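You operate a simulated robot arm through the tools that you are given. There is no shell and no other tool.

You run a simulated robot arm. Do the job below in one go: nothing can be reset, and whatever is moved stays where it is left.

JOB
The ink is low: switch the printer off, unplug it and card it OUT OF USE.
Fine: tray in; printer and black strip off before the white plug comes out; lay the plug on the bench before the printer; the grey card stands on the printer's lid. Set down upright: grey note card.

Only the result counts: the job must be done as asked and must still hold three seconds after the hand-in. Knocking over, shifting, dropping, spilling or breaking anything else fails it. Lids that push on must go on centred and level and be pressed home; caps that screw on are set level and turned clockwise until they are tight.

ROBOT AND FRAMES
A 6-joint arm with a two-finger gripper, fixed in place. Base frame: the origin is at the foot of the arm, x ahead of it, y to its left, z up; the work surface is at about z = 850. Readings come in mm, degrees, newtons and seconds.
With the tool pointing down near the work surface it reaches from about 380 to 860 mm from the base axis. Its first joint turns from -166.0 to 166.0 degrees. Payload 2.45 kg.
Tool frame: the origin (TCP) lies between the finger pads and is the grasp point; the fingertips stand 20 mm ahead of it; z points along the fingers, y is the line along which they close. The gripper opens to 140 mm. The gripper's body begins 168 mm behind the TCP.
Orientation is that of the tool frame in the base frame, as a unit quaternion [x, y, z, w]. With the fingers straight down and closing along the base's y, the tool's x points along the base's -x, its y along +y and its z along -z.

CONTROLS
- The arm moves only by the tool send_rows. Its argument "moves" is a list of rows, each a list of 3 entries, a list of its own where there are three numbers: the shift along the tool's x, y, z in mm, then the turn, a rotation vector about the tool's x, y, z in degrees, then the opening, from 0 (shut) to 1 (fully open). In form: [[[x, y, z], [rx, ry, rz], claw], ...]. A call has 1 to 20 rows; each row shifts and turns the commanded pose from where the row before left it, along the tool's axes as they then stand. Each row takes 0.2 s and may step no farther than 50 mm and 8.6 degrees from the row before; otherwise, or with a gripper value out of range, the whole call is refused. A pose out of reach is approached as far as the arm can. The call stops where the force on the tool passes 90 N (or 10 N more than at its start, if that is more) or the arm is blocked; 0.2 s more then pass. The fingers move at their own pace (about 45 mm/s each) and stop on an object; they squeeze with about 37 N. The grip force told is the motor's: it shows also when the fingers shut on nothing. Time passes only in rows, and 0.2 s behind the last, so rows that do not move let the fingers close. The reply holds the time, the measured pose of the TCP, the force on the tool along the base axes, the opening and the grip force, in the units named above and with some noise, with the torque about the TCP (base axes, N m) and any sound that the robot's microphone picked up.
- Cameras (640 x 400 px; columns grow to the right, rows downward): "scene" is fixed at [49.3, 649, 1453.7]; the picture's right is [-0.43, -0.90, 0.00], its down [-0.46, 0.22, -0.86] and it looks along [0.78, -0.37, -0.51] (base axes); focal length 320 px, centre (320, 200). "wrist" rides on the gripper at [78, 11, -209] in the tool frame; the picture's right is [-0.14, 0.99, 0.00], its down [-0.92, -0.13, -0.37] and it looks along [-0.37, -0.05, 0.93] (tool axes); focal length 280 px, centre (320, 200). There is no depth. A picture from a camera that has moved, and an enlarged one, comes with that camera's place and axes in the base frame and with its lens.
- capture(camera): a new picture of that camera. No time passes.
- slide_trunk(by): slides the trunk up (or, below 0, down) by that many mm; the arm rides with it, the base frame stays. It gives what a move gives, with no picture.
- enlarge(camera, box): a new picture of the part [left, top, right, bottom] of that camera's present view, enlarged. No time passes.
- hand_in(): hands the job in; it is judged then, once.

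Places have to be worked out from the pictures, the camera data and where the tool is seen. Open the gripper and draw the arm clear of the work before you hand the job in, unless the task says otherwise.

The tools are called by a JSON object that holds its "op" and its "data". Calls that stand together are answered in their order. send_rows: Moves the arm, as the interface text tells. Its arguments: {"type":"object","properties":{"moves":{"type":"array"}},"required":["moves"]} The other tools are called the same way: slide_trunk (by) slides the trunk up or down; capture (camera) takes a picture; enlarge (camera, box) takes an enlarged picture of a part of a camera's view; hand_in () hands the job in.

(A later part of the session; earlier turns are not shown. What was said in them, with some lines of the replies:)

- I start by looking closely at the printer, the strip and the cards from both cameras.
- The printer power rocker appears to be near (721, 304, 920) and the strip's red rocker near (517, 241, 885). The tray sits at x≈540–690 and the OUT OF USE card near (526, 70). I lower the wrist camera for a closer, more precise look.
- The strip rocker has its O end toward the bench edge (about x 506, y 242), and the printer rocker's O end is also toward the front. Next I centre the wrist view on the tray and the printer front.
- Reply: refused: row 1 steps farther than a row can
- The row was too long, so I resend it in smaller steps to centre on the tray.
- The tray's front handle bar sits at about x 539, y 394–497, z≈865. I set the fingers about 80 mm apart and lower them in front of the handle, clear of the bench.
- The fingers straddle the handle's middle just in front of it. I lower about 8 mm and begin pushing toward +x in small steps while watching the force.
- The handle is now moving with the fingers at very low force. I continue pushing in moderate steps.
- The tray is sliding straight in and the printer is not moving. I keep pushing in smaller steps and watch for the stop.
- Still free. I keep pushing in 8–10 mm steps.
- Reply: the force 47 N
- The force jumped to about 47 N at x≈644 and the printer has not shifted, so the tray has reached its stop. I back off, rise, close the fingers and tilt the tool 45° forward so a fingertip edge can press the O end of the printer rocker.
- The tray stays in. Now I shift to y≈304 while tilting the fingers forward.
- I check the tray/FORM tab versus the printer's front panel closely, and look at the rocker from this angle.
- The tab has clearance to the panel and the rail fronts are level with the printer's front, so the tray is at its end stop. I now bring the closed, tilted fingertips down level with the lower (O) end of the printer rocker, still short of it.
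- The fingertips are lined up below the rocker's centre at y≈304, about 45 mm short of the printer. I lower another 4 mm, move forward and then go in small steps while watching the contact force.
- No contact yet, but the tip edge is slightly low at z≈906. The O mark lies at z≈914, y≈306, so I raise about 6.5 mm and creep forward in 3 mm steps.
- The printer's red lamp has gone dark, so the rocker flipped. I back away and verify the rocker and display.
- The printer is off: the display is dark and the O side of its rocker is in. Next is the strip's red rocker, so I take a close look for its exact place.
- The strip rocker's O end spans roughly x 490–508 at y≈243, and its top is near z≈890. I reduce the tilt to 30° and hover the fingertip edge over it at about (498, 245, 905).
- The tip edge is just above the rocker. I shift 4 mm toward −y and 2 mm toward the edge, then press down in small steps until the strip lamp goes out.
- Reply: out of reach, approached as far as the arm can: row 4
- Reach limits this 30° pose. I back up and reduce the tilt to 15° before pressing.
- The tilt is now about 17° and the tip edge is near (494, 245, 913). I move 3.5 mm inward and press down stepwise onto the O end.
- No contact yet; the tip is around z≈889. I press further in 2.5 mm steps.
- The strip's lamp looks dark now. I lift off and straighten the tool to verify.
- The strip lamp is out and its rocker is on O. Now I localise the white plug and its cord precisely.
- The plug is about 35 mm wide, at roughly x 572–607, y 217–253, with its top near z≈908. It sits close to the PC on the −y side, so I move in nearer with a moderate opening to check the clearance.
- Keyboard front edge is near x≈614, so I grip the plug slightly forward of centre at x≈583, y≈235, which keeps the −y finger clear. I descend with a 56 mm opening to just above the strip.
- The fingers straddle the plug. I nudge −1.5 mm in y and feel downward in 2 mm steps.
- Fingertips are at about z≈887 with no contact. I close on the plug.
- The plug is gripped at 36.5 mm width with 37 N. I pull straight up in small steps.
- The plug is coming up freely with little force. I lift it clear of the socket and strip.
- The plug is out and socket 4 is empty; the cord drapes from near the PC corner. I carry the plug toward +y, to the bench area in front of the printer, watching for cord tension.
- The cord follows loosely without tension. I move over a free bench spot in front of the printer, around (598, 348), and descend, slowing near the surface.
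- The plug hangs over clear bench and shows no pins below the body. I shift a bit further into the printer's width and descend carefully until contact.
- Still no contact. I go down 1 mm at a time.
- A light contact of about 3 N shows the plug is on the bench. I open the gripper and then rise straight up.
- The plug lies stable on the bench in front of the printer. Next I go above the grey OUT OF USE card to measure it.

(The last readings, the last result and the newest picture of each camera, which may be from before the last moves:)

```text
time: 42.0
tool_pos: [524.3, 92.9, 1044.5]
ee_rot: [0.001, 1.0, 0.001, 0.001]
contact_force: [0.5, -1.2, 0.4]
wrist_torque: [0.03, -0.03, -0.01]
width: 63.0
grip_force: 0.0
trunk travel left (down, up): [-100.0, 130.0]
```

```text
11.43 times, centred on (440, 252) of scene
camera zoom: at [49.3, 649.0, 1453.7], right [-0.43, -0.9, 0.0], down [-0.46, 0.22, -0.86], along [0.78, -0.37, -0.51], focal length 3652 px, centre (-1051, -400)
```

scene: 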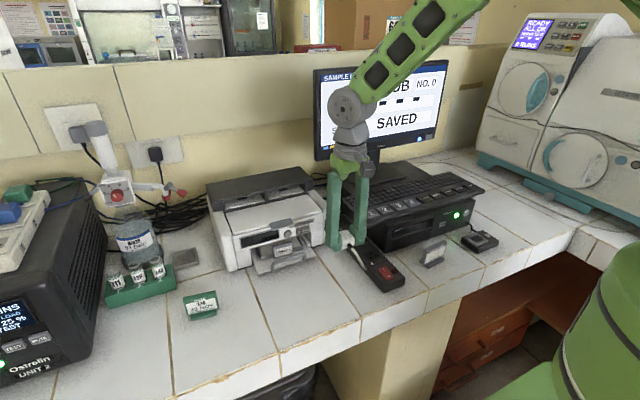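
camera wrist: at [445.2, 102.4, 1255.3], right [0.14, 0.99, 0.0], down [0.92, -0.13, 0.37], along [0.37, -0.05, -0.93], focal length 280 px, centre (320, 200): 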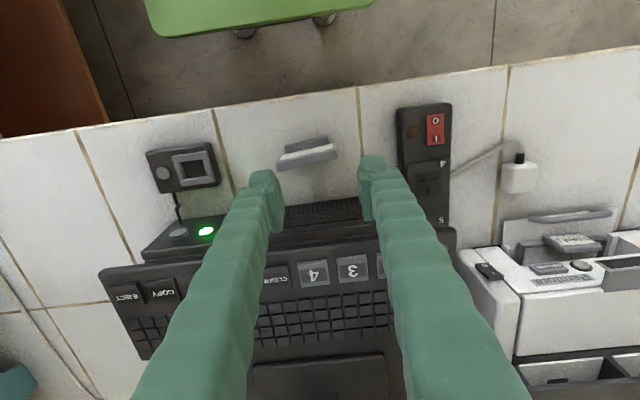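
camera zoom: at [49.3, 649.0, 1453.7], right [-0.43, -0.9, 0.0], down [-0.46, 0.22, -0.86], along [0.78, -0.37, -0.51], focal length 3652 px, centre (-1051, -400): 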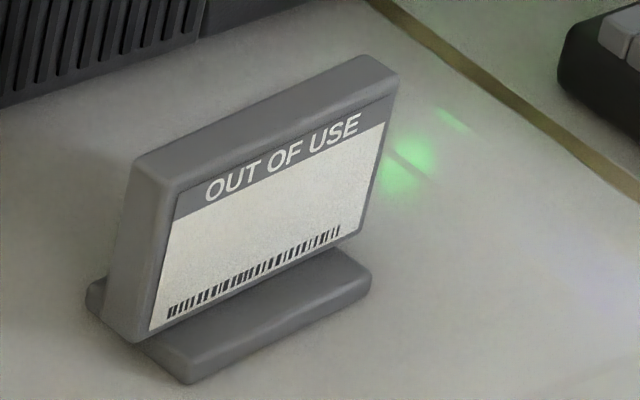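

The card is a 9–10 mm thick upright panel, about 77 mm wide and turned roughly 5.6°. It stands on a foot, with its top centre near (526, 75, 909). I centre above it and turn the gripper about 84° so the fingers close across the panel's thickness.

{"op": "send_rows", "data": {"moves": [[[-1.5, -17, 0], [0, 0, 8.44], 0.35], [[0, 0, 0], [0, 0, 8.44], 0.35], [[0, 0, 0], [0, 0, 8.44], 0.35], [[0, 0, 0], [0, 0, 8.44], 0.35], [[0, 0, 0], [0, 0, 8.44], 0.35], [[0, 0, 0], [0, 0, 8.44], 0.35], [[0, 0, 0], [0, 0, 8.44], 0.35], [[0, 0, 0], [0, 0, 8.44], 0.35], [[0, 0, 0], [0, 0, 8.44], 0.35], [[0, 0, 0], [0, 0, 8.44], 0.35], [[0, 0, 0], [0, 0, 0], 0.35], [[0, 0, 0], [0, 0, 0], 0.35]]}}

{"op": "capture", "data": {"camera": "wrist"}}

{"op": "capture", "data": {"camera": "scene"}}

```text
time: 44.6
tool_pos: [521.7, 73.6, 1046.5]
ee_rot: [0.673, 0.74, 0.0, -0.001]
contact_force: [0.2, 0.3, 0.0]
wrist_torque: [0.01, 0.02, 0.02]
width: 49.1
grip_force: 0.0
trunk travel left (down, up): [-100.0, 130.0]
```

```text
taken
camera wrist: at [525.0, 152.8, 1256.0], right [1.0, -0.04, 0.0], down [-0.04, -0.93, 0.37], along [-0.02, -0.37, -0.93], focal length 280 px, centre (320, 200)
```

wrist: 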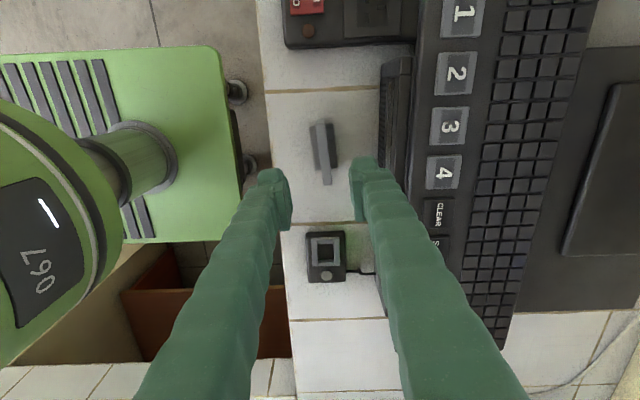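

```text
taken
```

scene: 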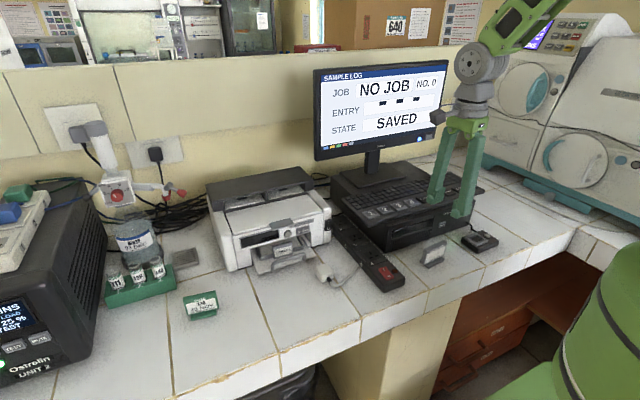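

{"op": "enlarge", "data": {"camera": "wrist", "box": [260, 90, 400, 210]}}

{"op": "enlarge", "data": {"camera": "scene", "box": [400, 180, 500, 280]}}

```text
3.33 times, centred on (330, 150) of wrist
camera zoom: at [525.0, 152.8, 1256.0], right [1.0, -0.04, 0.0], down [-0.04, -0.93, 0.37], along [-0.02, -0.37, -0.93], focal length 935 px, centre (287, 367)
```

zoom: 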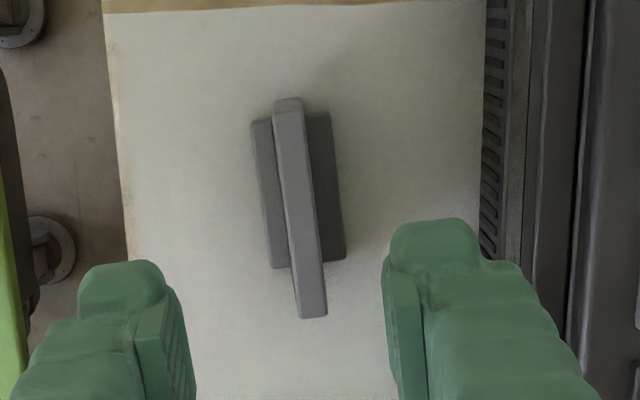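

```text
4.00 times, centred on (450, 230) of scene
camera zoom: at [49.3, 649.0, 1453.7], right [-0.43, -0.9, 0.0], down [-0.46, 0.22, -0.86], along [0.78, -0.37, -0.51], focal length 1278 px, centre (-200, 80)
```

zoom: 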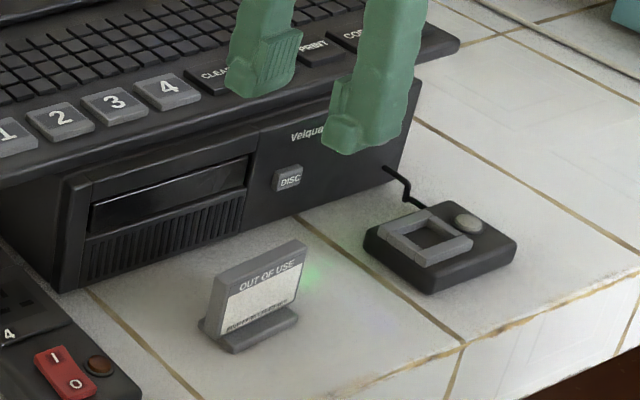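

Refined panel-top centre is about (527, 76.5), so I shift by (+5, +2.7) mm and descend partway to check the alignment.

{"op": "send_rows", "data": {"moves": [[[2.2, 5.5, 20], [0, 0, 0], 0.35], [[0, 0, 35], [0, 0, 0], 0.35], [[0, 0, 35], [0, 0, 0], 0.35], [[0, 0, 25], [0, 0, 0], 0.35], [[0, 0, 0], [0, 0, 0], 0.35]]}}

{"op": "enlarge", "data": {"camera": "wrist", "box": [240, 90, 400, 230]}}

{"op": "enlarge", "data": {"camera": "scene", "box": [400, 190, 490, 280]}}

```text
time: 45.8
tool_pos: [528.8, 78.4, 928.0]
ee_rot: [0.672, 0.74, 0.0, 0.0]
contact_force: [-0.9, -0.1, 0.3]
wrist_torque: [0.02, 0.0, -0.03]
width: 48.8
grip_force: 0.1
trunk travel left (down, up): [-100.0, 130.0]
```

```text
2.86 times, centred on (320, 160) of wrist
camera zoom: at [531.4, 156.6, 1137.7], right [1.0, -0.04, 0.0], down [-0.04, -0.93, 0.37], along [-0.01, -0.37, -0.93], focal length 801 px, centre (320, 314)
```

zoom: 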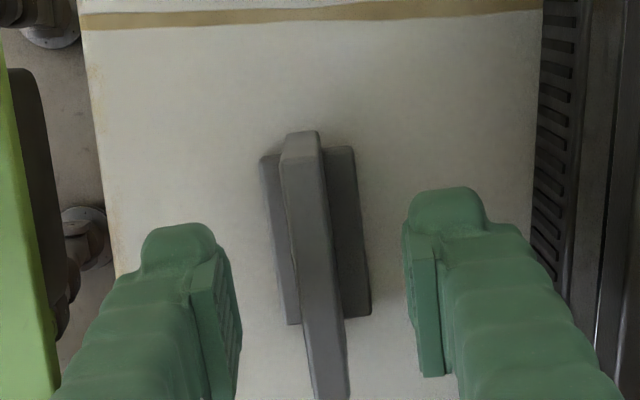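

```text
4.44 times, centred on (445, 235) of scene
camera zoom: at [49.3, 649.0, 1453.7], right [-0.43, -0.9, 0.0], down [-0.46, 0.22, -0.86], along [0.78, -0.37, -0.51], focal length 1420 px, centre (-236, 44)
```

zoom: 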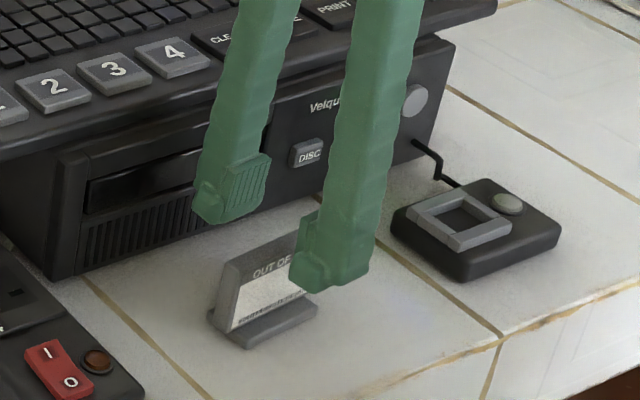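

The alignment over the panel looks good. I descend to TCP z≈885, fingertips above the foot, and then close.

{"op": "send_rows", "data": {"moves": [[[-1.2, -1, 20], [0, 0, 0], 0.35], [[0, 0, 18], [0, 0, 0], 0.35], [[0, 0, 4], [0, 0, 0], 0.35], [[0, 0, 0], [0, 0, 0], 0.35]]}}

{"op": "enlarge", "data": {"camera": "wrist", "box": [240, 90, 400, 230]}}

{"op": "enlarge", "data": {"camera": "scene", "box": [400, 210, 480, 280]}}

```text
time: 46.8
tool_pos: [526.3, 75.7, 887.2]
ee_rot: [0.672, 0.74, 0.0, 0.0]
contact_force: [-0.5, 0.3, 0.4]
wrist_torque: [0.02, 0.0, -0.01]
width: 49.2
grip_force: 0.0
trunk travel left (down, up): [-100.0, 130.0]
```

```text
2.86 times, centred on (320, 160) of wrist
camera zoom: at [529.3, 153.7, 1097.6], right [1.0, -0.04, 0.0], down [-0.04, -0.93, 0.37], along [-0.02, -0.37, -0.93], focal length 801 px, centre (320, 314)
```

zoom: 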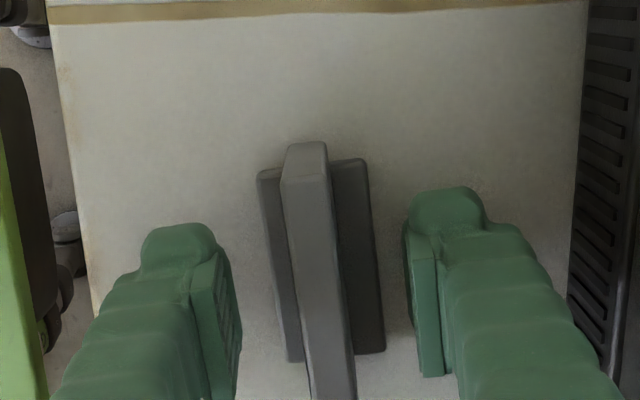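

```text
5.71 times, centred on (440, 245) of scene
camera zoom: at [49.3, 649.0, 1453.7], right [-0.43, -0.9, 0.0], down [-0.46, 0.22, -0.86], along [0.78, -0.37, -0.51], focal length 1826 px, centre (-366, -57)
```

zoom: 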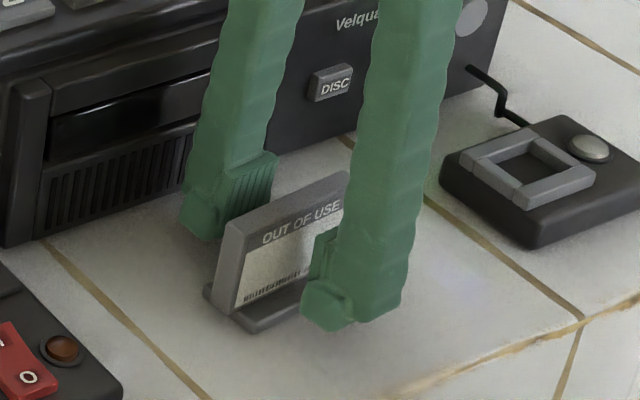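

Both fingers straddle the panel evenly. I close on it.

{"op": "send_rows", "data": {"moves": [[[0, 0, 0], [0, 0, 0], 0.15], [[0, 0, 0], [0, 0, 0], 0.1], [[0, 0, 0], [0, 0, 0], 0.05], [[0, 0, 0], [0, 0, 0], 0], [[0, 0, 0], [0, 0, 0], 0], [[0, 0, 0], [0, 0, 0], 0]]}}

{"op": "enlarge", "data": {"camera": "wrist", "box": [240, 90, 400, 230]}}

{"op": "enlarge", "data": {"camera": "scene", "box": [400, 210, 480, 280]}}

```text
time: 48.2
tool_pos: [527.1, 75.5, 888.6]
ee_rot: [0.672, 0.741, 0.0, 0.0]
contact_force: [-0.7, 0.0, 0.4]
wrist_torque: [0.0, -0.03, 0.0]
width: 10.4
grip_force: 37.0
trunk travel left (down, up): [-100.0, 130.0]
```

```text
2.86 times, centred on (320, 160) of wrist
camera zoom: at [529.4, 153.8, 1097.7], right [1.0, -0.04, 0.0], down [-0.04, -0.93, 0.37], along [-0.01, -0.37, -0.93], focal length 801 px, centre (320, 314)
```

zoom: 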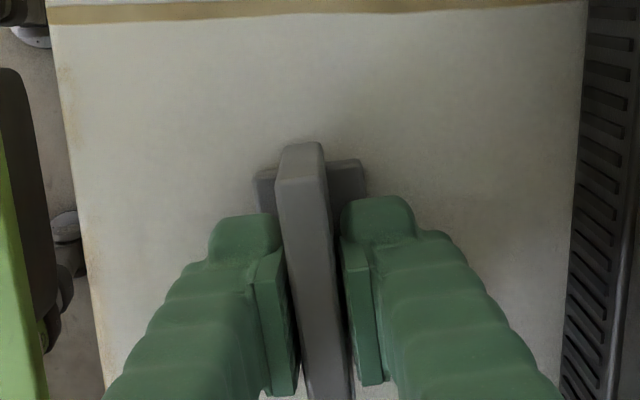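

```text
5.71 times, centred on (440, 245) of scene
camera zoom: at [49.3, 649.0, 1453.7], right [-0.43, -0.9, 0.0], down [-0.46, 0.22, -0.86], along [0.78, -0.37, -0.51], focal length 1826 px, centre (-366, -57)
```

zoom: 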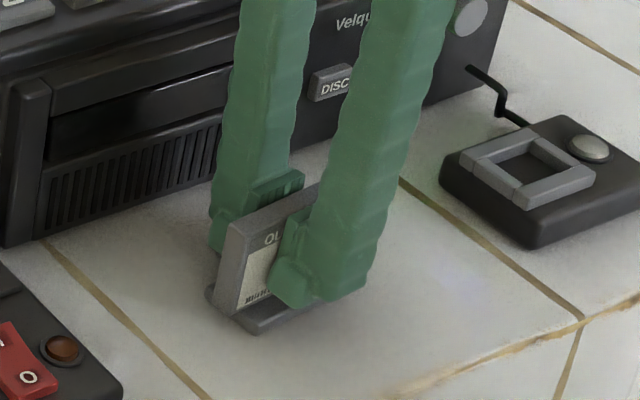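

The card is held (10.4 mm, 37 N). I lift it straight up and square it with the base axes on the way.

{"op": "send_rows", "data": {"moves": [[[0, 0, -5], [0, 0, 0], 0], [[0, 0, -20], [0, 0, 0], 0], [[0, 0, -40], [0, 0, 0], 0], [[0, 0, -40], [0, 0, 2.7], 0], [[0, 0, -40], [0, 0, 2.7], 0], [[0, 0, -40], [0, 0, 0], 0], [[0, 0, 0], [0, 0, 0], 0]]}}

{"op": "capture", "data": {"camera": "wrist"}}

{"op": "enlarge", "data": {"camera": "scene", "box": [380, 90, 500, 270]}}

```text
time: 49.8
tool_pos: [530.1, 74.0, 1074.7]
ee_rot: [0.706, 0.709, 0.0, 0.0]
contact_force: [-0.4, 0.1, -0.4]
wrist_torque: [-0.03, 0.02, -0.01]
width: 9.8
grip_force: 37.1
trunk travel left (down, up): [-100.0, 130.0]
```

```text
taken
camera wrist: at [539.8, 152.4, 1283.5], right [0.99, -0.13, 0.0], down [-0.13, -0.92, 0.37], along [-0.05, -0.37, -0.93], focal length 280 px, centre (320, 200)
```

wrist: 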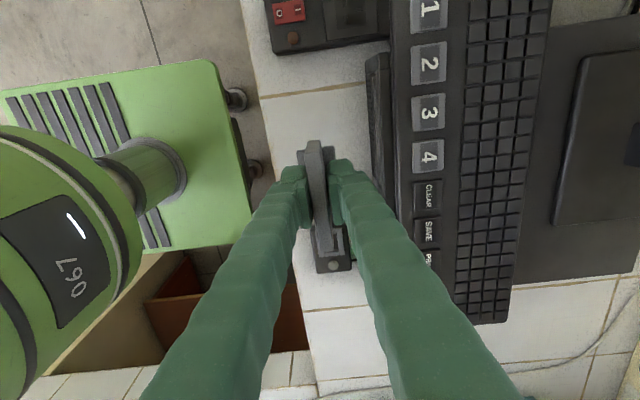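

```text
2.22 times, centred on (440, 180) of scene
camera zoom: at [49.3, 649.0, 1453.7], right [-0.43, -0.9, 0.0], down [-0.46, 0.22, -0.86], along [0.78, -0.37, -0.51], focal length 710 px, centre (53, 244)
```

zoom: 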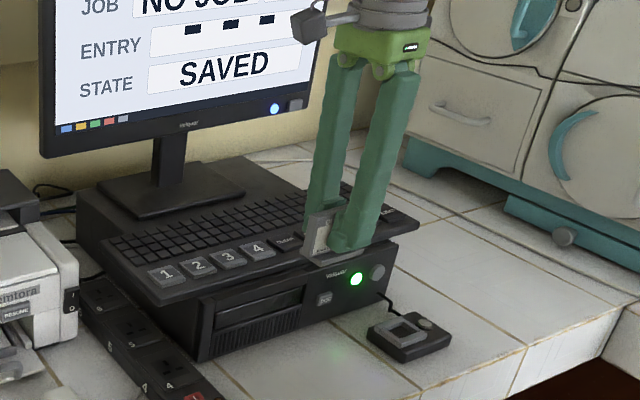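

The card is secure and upright. I carry it over toward the printer lid at z≈1075, checking midway.

{"op": "send_rows", "data": {"moves": [[[30, 15, -5], [0, 0, 0], 0], [[35, 25, 0], [0, 0, 0], 0], [[38, 25, 0], [0, 0, 0], 0], [[38, 25, 0], [0, 0, 0], 0], [[38, 25, 0], [0, 0, 0], 0], [[38, 25, 0], [0, 0, 0], 0], [[0, 0, 0], [0, 0, 0], 0]]}}

{"op": "capture", "data": {"camera": "wrist"}}

{"op": "capture", "data": {"camera": "scene"}}

```text
time: 51.4
tool_pos: [665.6, 293.8, 1081.1]
ee_rot: [0.706, 0.708, -0.001, 0.0]
contact_force: [1.2, 0.2, -1.6]
wrist_torque: [-0.02, -0.01, -0.01]
width: 9.9
grip_force: 36.7
trunk travel left (down, up): [-100.0, 130.0]
```

```text
taken
camera wrist: at [676.5, 372.0, 1289.8], right [0.99, -0.13, 0.0], down [-0.13, -0.92, 0.37], along [-0.05, -0.37, -0.93], focal length 280 px, centre (320, 200)
```

wrist: 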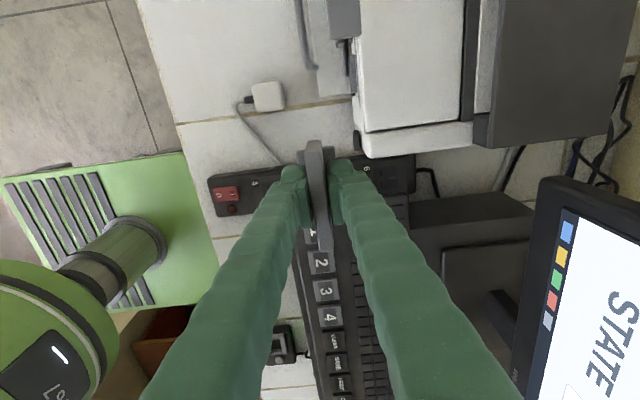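

```text
taken
```

scene: 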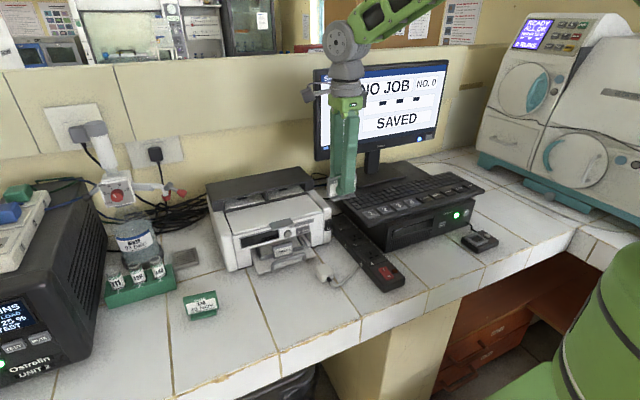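

From here the lid is clearly seen: flat, x≈721–825, its −y edge at y≈322, z≈970. I target the card at about (758, 376), which is within reach, and move there while staying high.

{"op": "send_rows", "data": {"moves": [[[27.3, 30.8, 0], [0, 0, 0], 0], [[27.3, 30.8, 0], [0, 0, 0], 0], [[27.4, 30.8, 0], [0, 0, 0], 0], [[0, 0, 0], [0, 0, 0], 0], [[0, 0, 0], [0, 0, 0], 0]]}}

{"op": "capture", "data": {"camera": "wrist"}}

{"op": "enlarge", "data": {"camera": "scene", "box": [190, 110, 370, 290]}}

```text
time: 52.6
tool_pos: [757.9, 373.7, 1076.5]
ee_rot: [0.705, 0.709, 0.0, 0.001]
contact_force: [-0.8, -0.2, -0.4]
wrist_torque: [0.01, -0.07, -0.03]
width: 10.5
grip_force: 37.5
trunk travel left (down, up): [-100.0, 130.0]
```

```text
taken
camera wrist: at [768.8, 452.2, 1285.8], right [0.99, -0.13, 0.0], down [-0.12, -0.92, 0.37], along [-0.05, -0.37, -0.93], focal length 280 px, centre (320, 200)
```

wrist: 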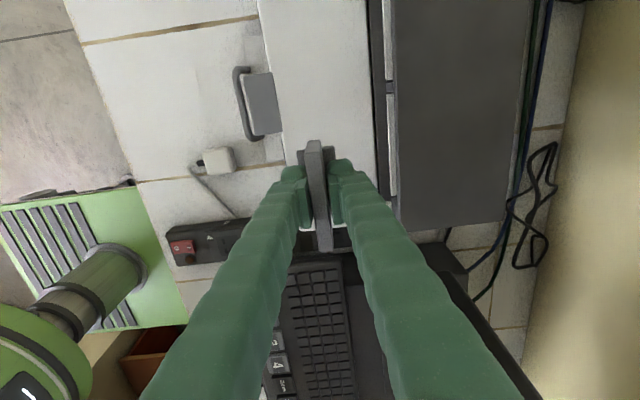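

```text
2.22 times, centred on (280, 200) of scene
camera zoom: at [49.3, 649.0, 1453.7], right [-0.43, -0.9, 0.0], down [-0.46, 0.22, -0.86], along [0.78, -0.37, -0.51], focal length 710 px, centre (409, 200)
```

zoom: 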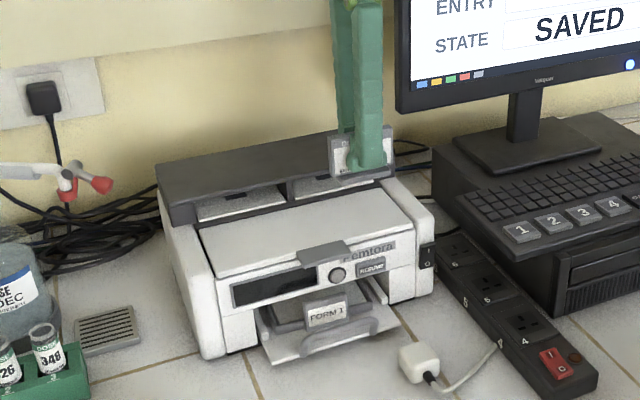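

The target is reached. I nudge 6 mm further onto the lid and descend to just above it.

{"op": "send_rows", "data": {"moves": [[[6, 2, 10], [0, 0, 0], 0], [[0, 0, 20], [0, 0, 0], 0], [[0, 0, 18], [0, 0, 0], 0], [[0, 0, 8], [0, 0, 0], 0], [[0, 0, 0], [0, 0, 0], 0]]}}

{"op": "capture", "data": {"camera": "wrist"}}

{"op": "enlarge", "data": {"camera": "scene", "box": [240, 150, 350, 240]}}

```text
time: 53.8
tool_pos: [762.5, 381.0, 1022.0]
ee_rot: [0.705, 0.709, 0.0, 0.0]
contact_force: [-0.4, -1.3, 0.3]
wrist_torque: [0.04, -0.03, 0.02]
width: 10.1
grip_force: 37.1
trunk travel left (down, up): [-100.0, 130.0]
```

```text
taken
camera wrist: at [772.3, 459.5, 1231.7], right [0.99, -0.13, 0.0], down [-0.12, -0.92, 0.37], along [-0.05, -0.37, -0.93], focal length 280 px, centre (320, 200)
```

wrist: 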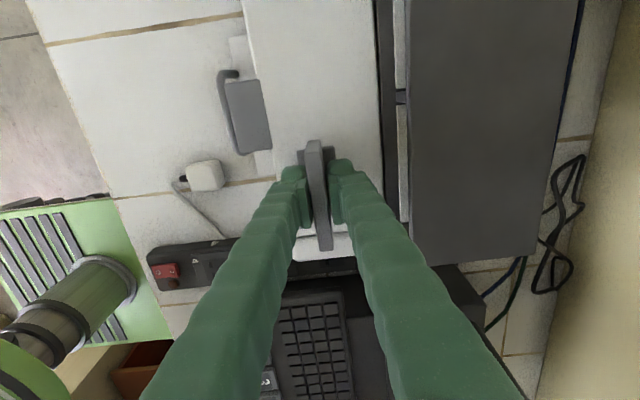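

```text
4.44 times, centred on (295, 195) of scene
camera zoom: at [49.3, 649.0, 1453.7], right [-0.43, -0.9, 0.0], down [-0.46, 0.22, -0.86], along [0.78, -0.37, -0.51], focal length 1420 px, centre (431, 222)
```

zoom: 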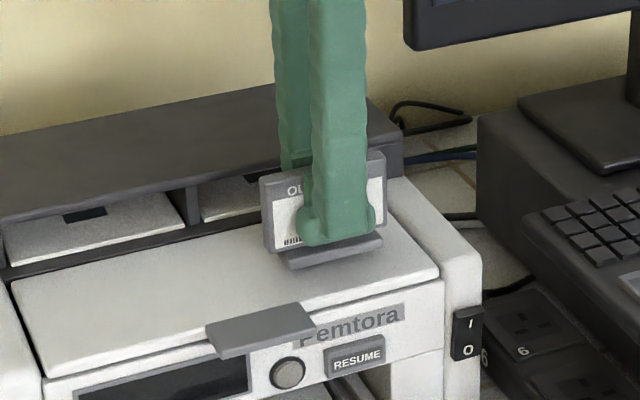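

The card hovers about 12–14 mm above the lid. I lower in 2 mm steps, watching the force.

{"op": "send_rows", "data": {"moves": [[[0, 0, 2], [0, 0, 0], 0], [[0, 0, 2], [0, 0, 0], 0], [[0, 0, 2], [0, 0, 0], 0], [[0, 0, 2], [0, 0, 0], 0], [[0, 0, 0], [0, 0, 0], 0]]}}

{"op": "enlarge", "data": {"camera": "scene", "box": [270, 170, 340, 230]}}

```text
time: 55.0
tool_pos: [761.4, 382.5, 1014.1]
ee_rot: [0.706, 0.708, -0.001, 0.0]
contact_force: [0.1, 0.2, 0.6]
wrist_torque: [-0.01, -0.02, -0.03]
width: 10.4
grip_force: 37.1
trunk travel left (down, up): [-100.0, 130.0]
```

```text
6.67 times, centred on (305, 200) of scene
camera zoom: at [49.3, 649.0, 1453.7], right [-0.43, -0.9, 0.0], down [-0.46, 0.22, -0.86], along [0.78, -0.37, -0.51], focal length 2130 px, centre (420, 200)
```

zoom: 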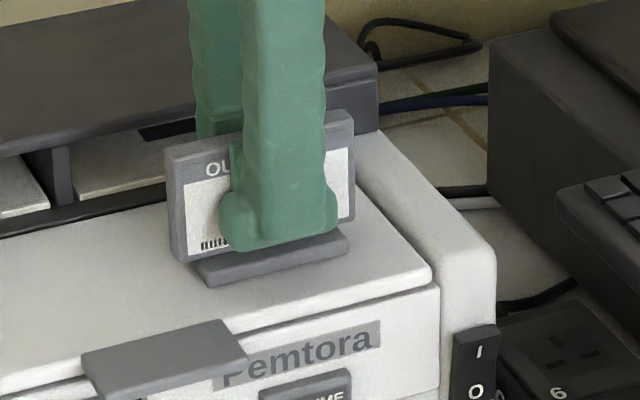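

{"op": "send_rows", "data": {"moves": [[[0, 0, 1.3], [0, 0, 0], 0], [[0, 0, 1.3], [0, 0, 0], 0], [[0, 0, 1.3], [0, 0, 0], 0], [[0, 0, 0], [0, 0, 0], 0]]}}

```text
time: 56.0
tool_pos: [760.8, 381.8, 1014.4]
ee_rot: [0.706, 0.709, 0.004, 0.0]
contact_force: [3.5, 5.8, 22.7]
wrist_torque: [-0.08, -0.06, 0.02]
width: 10.1
grip_force: 36.8
trunk travel left (down, up): [-100.0, 130.0]
```

Contact with the lid: about 23 N and no further descent. I ease back up about 3 mm to relieve the load before releasing.

{"op": "send_rows", "data": {"moves": [[[0, 0, -1.5], [0, 0, 0], 0], [[0, 0, -1.2], [0, 0, 0], 0], [[0, 0, 0], [0, 0, 0], 0]]}}

{"op": "enlarge", "data": {"camera": "scene", "box": [270, 170, 340, 230]}}

{"op": "enlarge", "data": {"camera": "wrist", "box": [240, 90, 400, 270]}}

```text
time: 56.8
tool_pos: [762.0, 380.5, 1014.6]
ee_rot: [0.706, 0.709, 0.001, 0.001]
contact_force: [5.0, 3.5, 22.3]
wrist_torque: [0.14, -0.08, 0.0]
width: 10.2
grip_force: 36.8
trunk travel left (down, up): [-100.0, 130.0]
```

```text
6.67 times, centred on (305, 200) of scene
camera zoom: at [49.3, 649.0, 1453.7], right [-0.43, -0.9, 0.0], down [-0.46, 0.22, -0.86], along [0.78, -0.37, -0.51], focal length 2130 px, centre (420, 200)
```

zoom: 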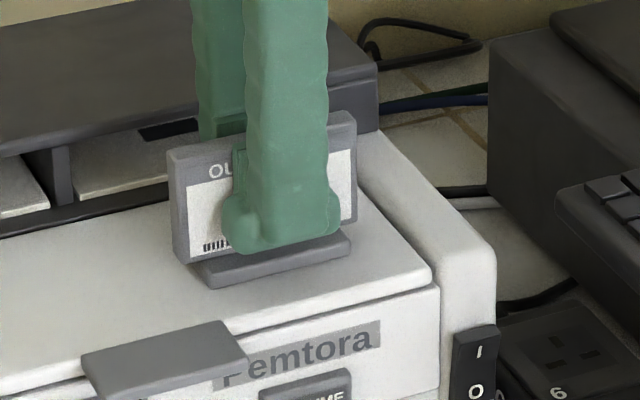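

```text
2.22 times, centred on (320, 180) of wrist
camera zoom: at [770.7, 458.5, 1223.7], right [0.99, -0.13, 0.0], down [-0.13, -0.92, 0.37], along [-0.05, -0.36, -0.93], focal length 623 px, centre (320, 244)
```

zoom: 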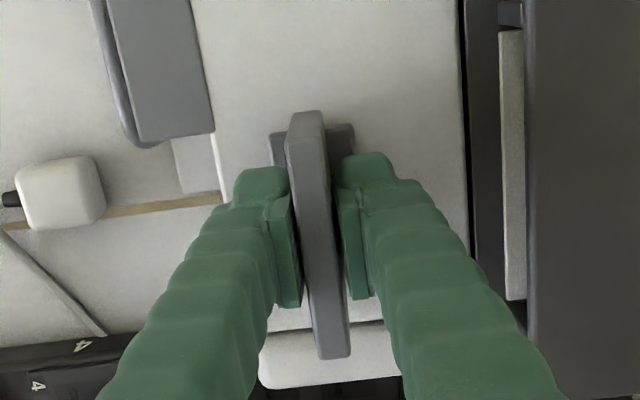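

{"op": "send_rows", "data": {"moves": [[[0, 0, -0.5], [0, 0, 0], 0], [[0, 0, 0], [0, 0, 0], 0]]}}

```text
time: 57.4
tool_pos: [762.0, 381.4, 1013.3]
ee_rot: [0.706, 0.708, 0.0, 0.0]
contact_force: [2.2, 2.4, 18.0]
wrist_torque: [0.09, -0.01, -0.03]
width: 10.2
grip_force: 36.8
trunk travel left (down, up): [-100.0, 130.0]
```

{"op": "send_rows", "data": {"moves": [[[0, 0, -0.7], [0, 0, 0], 0], [[0, 0, 0], [0, 0, 0], 0]]}}

```text
time: 58.0
tool_pos: [761.0, 380.4, 1012.9]
ee_rot: [0.706, 0.708, 0.0, 0.0]
contact_force: [1.0, 0.5, 10.5]
wrist_torque: [0.05, -0.01, -0.01]
width: 10.3
grip_force: 37.6
trunk travel left (down, up): [-100.0, 130.0]
```

{"op": "send_rows", "data": {"moves": [[[0, 0, -0.6], [0, 0, 0], 0], [[0, 0, 0], [0, 0, 0], 0]]}}

{"op": "enlarge", "data": {"camera": "scene", "box": [280, 180, 330, 220]}}

```text
time: 58.6
tool_pos: [760.5, 380.2, 1013.8]
ee_rot: [0.706, 0.709, -0.001, 0.0]
contact_force: [1.0, -1.4, 2.8]
wrist_torque: [-0.02, -0.01, 0.01]
width: 10.6
grip_force: 37.2
trunk travel left (down, up): [-100.0, 130.0]
```

```text
10.00 times, centred on (305, 200) of scene
camera zoom: at [49.3, 649.0, 1453.7], right [-0.43, -0.9, 0.0], down [-0.46, 0.22, -0.86], along [0.78, -0.37, -0.51], focal length 3196 px, centre (470, 200)
```

zoom: 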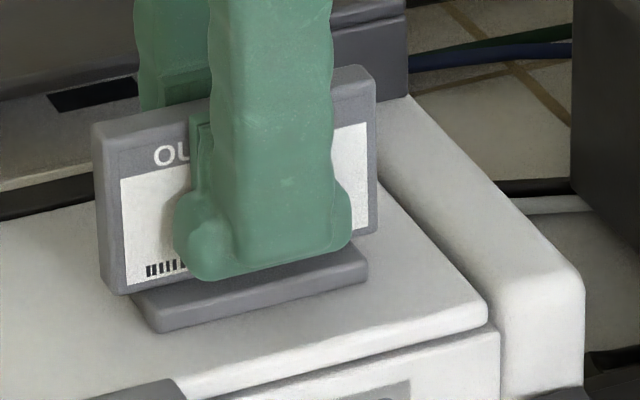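

Light contact at about 3 N with the foot flat on the lid. I open the fingers gently, pause, then rise straight up.

{"op": "send_rows", "data": {"moves": [[[0, 0, 0], [0, 0, 0], 0.1], [[0, 0, 0], [0, 0, 0], 0.18], [[0, 0, 0], [0, 0, 0], 0.25], [[0, 0, 0], [0, 0, 0], 0.3], [[0, 0, 0], [0, 0, 0], 0.3]]}}

{"op": "enlarge", "data": {"camera": "scene", "box": [270, 170, 340, 230]}}

{"op": "enlarge", "data": {"camera": "wrist", "box": [240, 90, 400, 270]}}

```text
time: 59.8
tool_pos: [761.2, 382.3, 1015.2]
ee_rot: [0.706, 0.708, 0.0, 0.0]
contact_force: [1.0, -0.7, -1.7]
wrist_torque: [-0.01, 0.02, 0.0]
width: 41.9
grip_force: 0.1
trunk travel left (down, up): [-100.0, 130.0]
```

```text
6.67 times, centred on (305, 200) of scene
camera zoom: at [49.3, 649.0, 1453.7], right [-0.43, -0.9, 0.0], down [-0.46, 0.22, -0.86], along [0.78, -0.37, -0.51], focal length 2130 px, centre (420, 200)
```

zoom: 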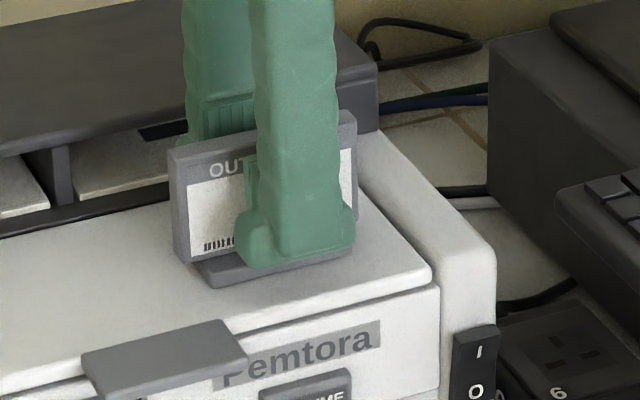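

```text
2.22 times, centred on (320, 180) of wrist
camera zoom: at [771.3, 459.0, 1224.7], right [0.99, -0.13, 0.0], down [-0.12, -0.92, 0.37], along [-0.05, -0.37, -0.93], focal length 623 px, centre (320, 244)
```

zoom: 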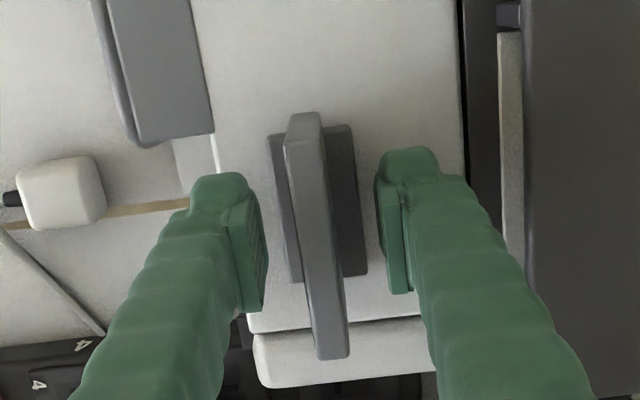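

The card stands on its own. I rise straight up and then draw back.

{"op": "send_rows", "data": {"moves": [[[0, 0, -5], [0, 0, 0], 0.3], [[0, 0, -15], [0, 0, 0], 0.3], [[0, 0, -35], [0, 0, 0], 0.3], [[0, 0, -40], [0, 0, 0], 0.3], [[0, 0, -30], [0, 0, 0], 0.3], [[0, -40, 0], [0, 0, 0], 0.3], [[-20, -40, 0], [0, 0, 0], 0.3], [[-20, -40, 0], [0, 0, 0], 0.3], [[-20, -40, 0], [0, 0, 0], 0.3], [[0, -40, 0], [0, 0, 0], 0.3], [[0, 0, 0], [0, 0, 0], 0.3]]}}

{"op": "capture", "data": {"camera": "scene"}}

{"op": "enlarge", "data": {"camera": "scene", "box": [190, 150, 360, 300]}}

{"op": "capture", "data": {"camera": "wrist"}}

```text
time: 62.2
tool_pos: [557.5, 321.0, 1135.8]
ee_rot: [0.706, 0.708, 0.0, 0.0]
contact_force: [0.2, 0.1, -0.3]
wrist_torque: [0.0, -0.02, 0.03]
width: 42.0
grip_force: 0.1
out of reach, approached as far as the arm can: row 5
trunk travel left (down, up): [-100.0, 130.0]
```

```text
taken
```

scene: 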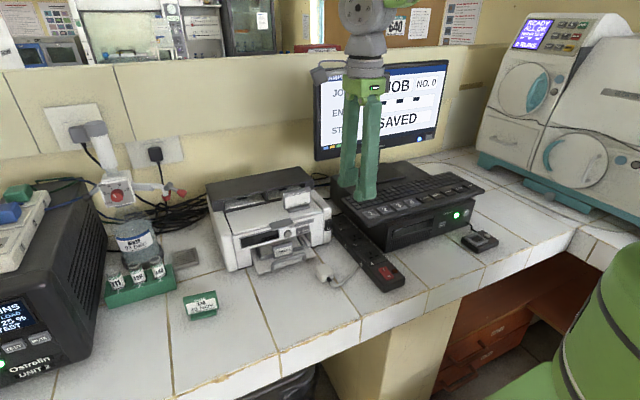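

```text
2.67 times, centred on (275, 225) of scene
camera zoom: at [49.3, 649.0, 1453.7], right [-0.43, -0.9, 0.0], down [-0.46, 0.22, -0.86], along [0.78, -0.37, -0.51], focal length 852 px, centre (440, 133)
```

zoom: 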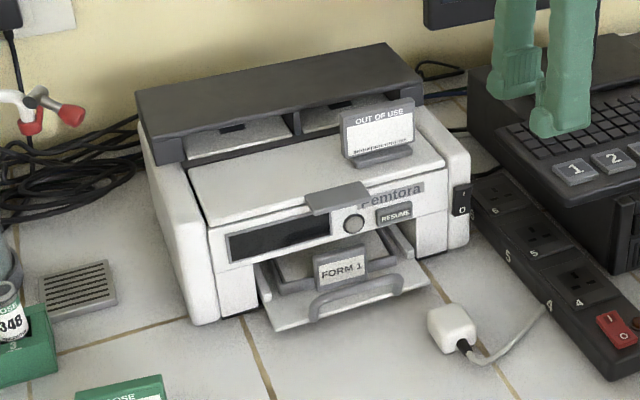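

```text
taken
camera wrist: at [567.4, 398.5, 1346.3], right [0.99, -0.13, 0.0], down [-0.13, -0.92, 0.37], along [-0.05, -0.37, -0.93], focal length 280 px, centre (320, 200)
```

wrist: 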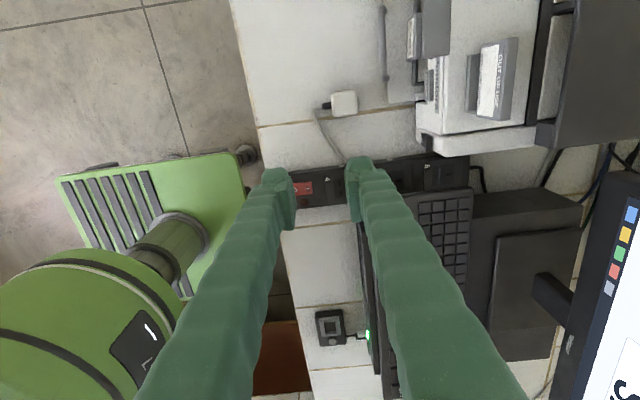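

The card stands upright on the lid, the plug lies in front of the printer, and both switches are off. I draw the arm further up and back, open the gripper fully, and check the details once more.

{"op": "send_rows", "data": {"moves": [[[0, -35, -20], [0, 0, 0], 0.6], [[0, -35, -20], [0, 0, 0], 1], [[0, -30, -20], [0, 0, 0], 1], [[0, 0, 0], [0, 0, 0], 1], [[0, 0, 0], [0, 0, 0], 1]]}}

{"op": "enlarge", "data": {"camera": "scene", "box": [255, 180, 345, 250]}}

{"op": "enlarge", "data": {"camera": "scene", "box": [230, 200, 420, 300]}}

{"op": "capture", "data": {"camera": "scene"}}

```text
time: 63.4
tool_pos: [457.1, 320.0, 1199.5]
ee_rot: [0.705, 0.709, 0.0, 0.0]
contact_force: [0.5, 0.1, -0.5]
wrist_torque: [0.0, 0.01, -0.02]
width: 140.1
grip_force: 0.0
trunk travel left (down, up): [-100.0, 130.0]
```

```text
5.71 times, centred on (300, 215) of scene
camera zoom: at [49.3, 649.0, 1453.7], right [-0.43, -0.9, 0.0], down [-0.46, 0.22, -0.86], along [0.78, -0.37, -0.51], focal length 1826 px, centre (434, 114)
```

zoom: 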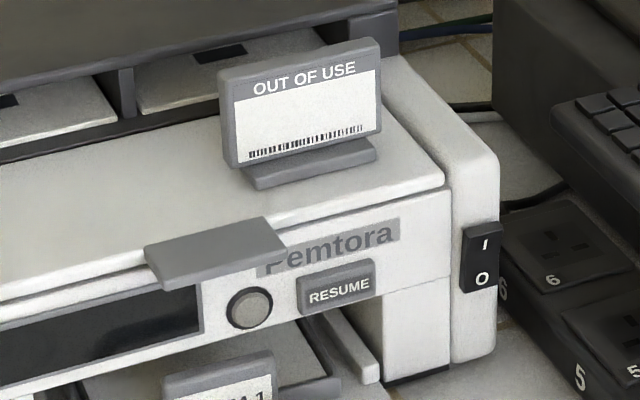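

```text
3.37 times, centred on (325, 250) of scene
camera zoom: at [49.3, 649.0, 1453.7], right [-0.43, -0.9, 0.0], down [-0.46, 0.22, -0.86], along [0.78, -0.37, -0.51], focal length 1076 px, centre (303, 32)
```

zoom: 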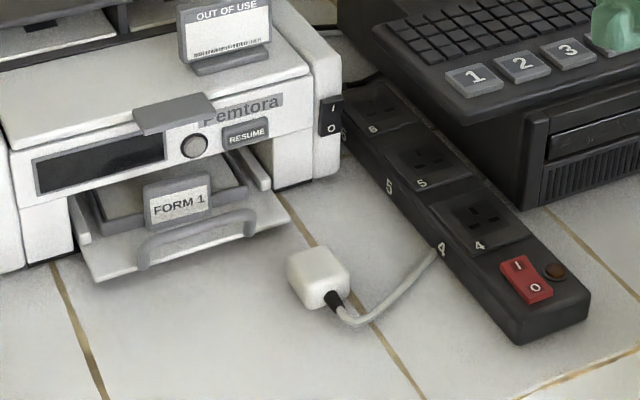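

```text
taken
```

scene: 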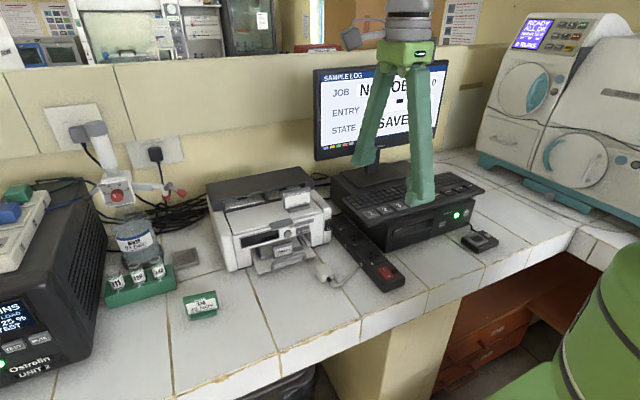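

Final check: the tray is at its stop with the paper frame fully inside. Both rockers are at O with lamps dark, the plug rests on the bench before the printer, and the card stands upright on the lid. The arm is clear and open, so I hand in.

{"op": "hand_in", "data": {}}

```text
The job is handed in.
```

The printer is switched off, unplugged and carded OUT OF USE, and I've handed the job in. I don't have the judge's result.

- **Tray:** I pushed it in until it hit a firm stop, at about 47 N. The paper frame is inside, and only the handle, front edge and FORM 1 tab stick out. I heard no click, so I judged it fully in from the force and the pictures.
- **Switches:** I turned the printer off first, then the black strip. Both are on O; the printer's display and lamp and the strip's lamp are dark.
- **White plug:** I pulled it out of socket 4 only after both were off. It's lying on the bench in front of the printer, between the tray and the strip.
- **Grey card:** The OUT OF USE card stands upright on the printer's lid with its label facing the front. It's towards the strip side of the lid, because the middle was at the limit of my reach.

I saw nothing else moved or knocked over. The arm is drawn back with the gripper open.
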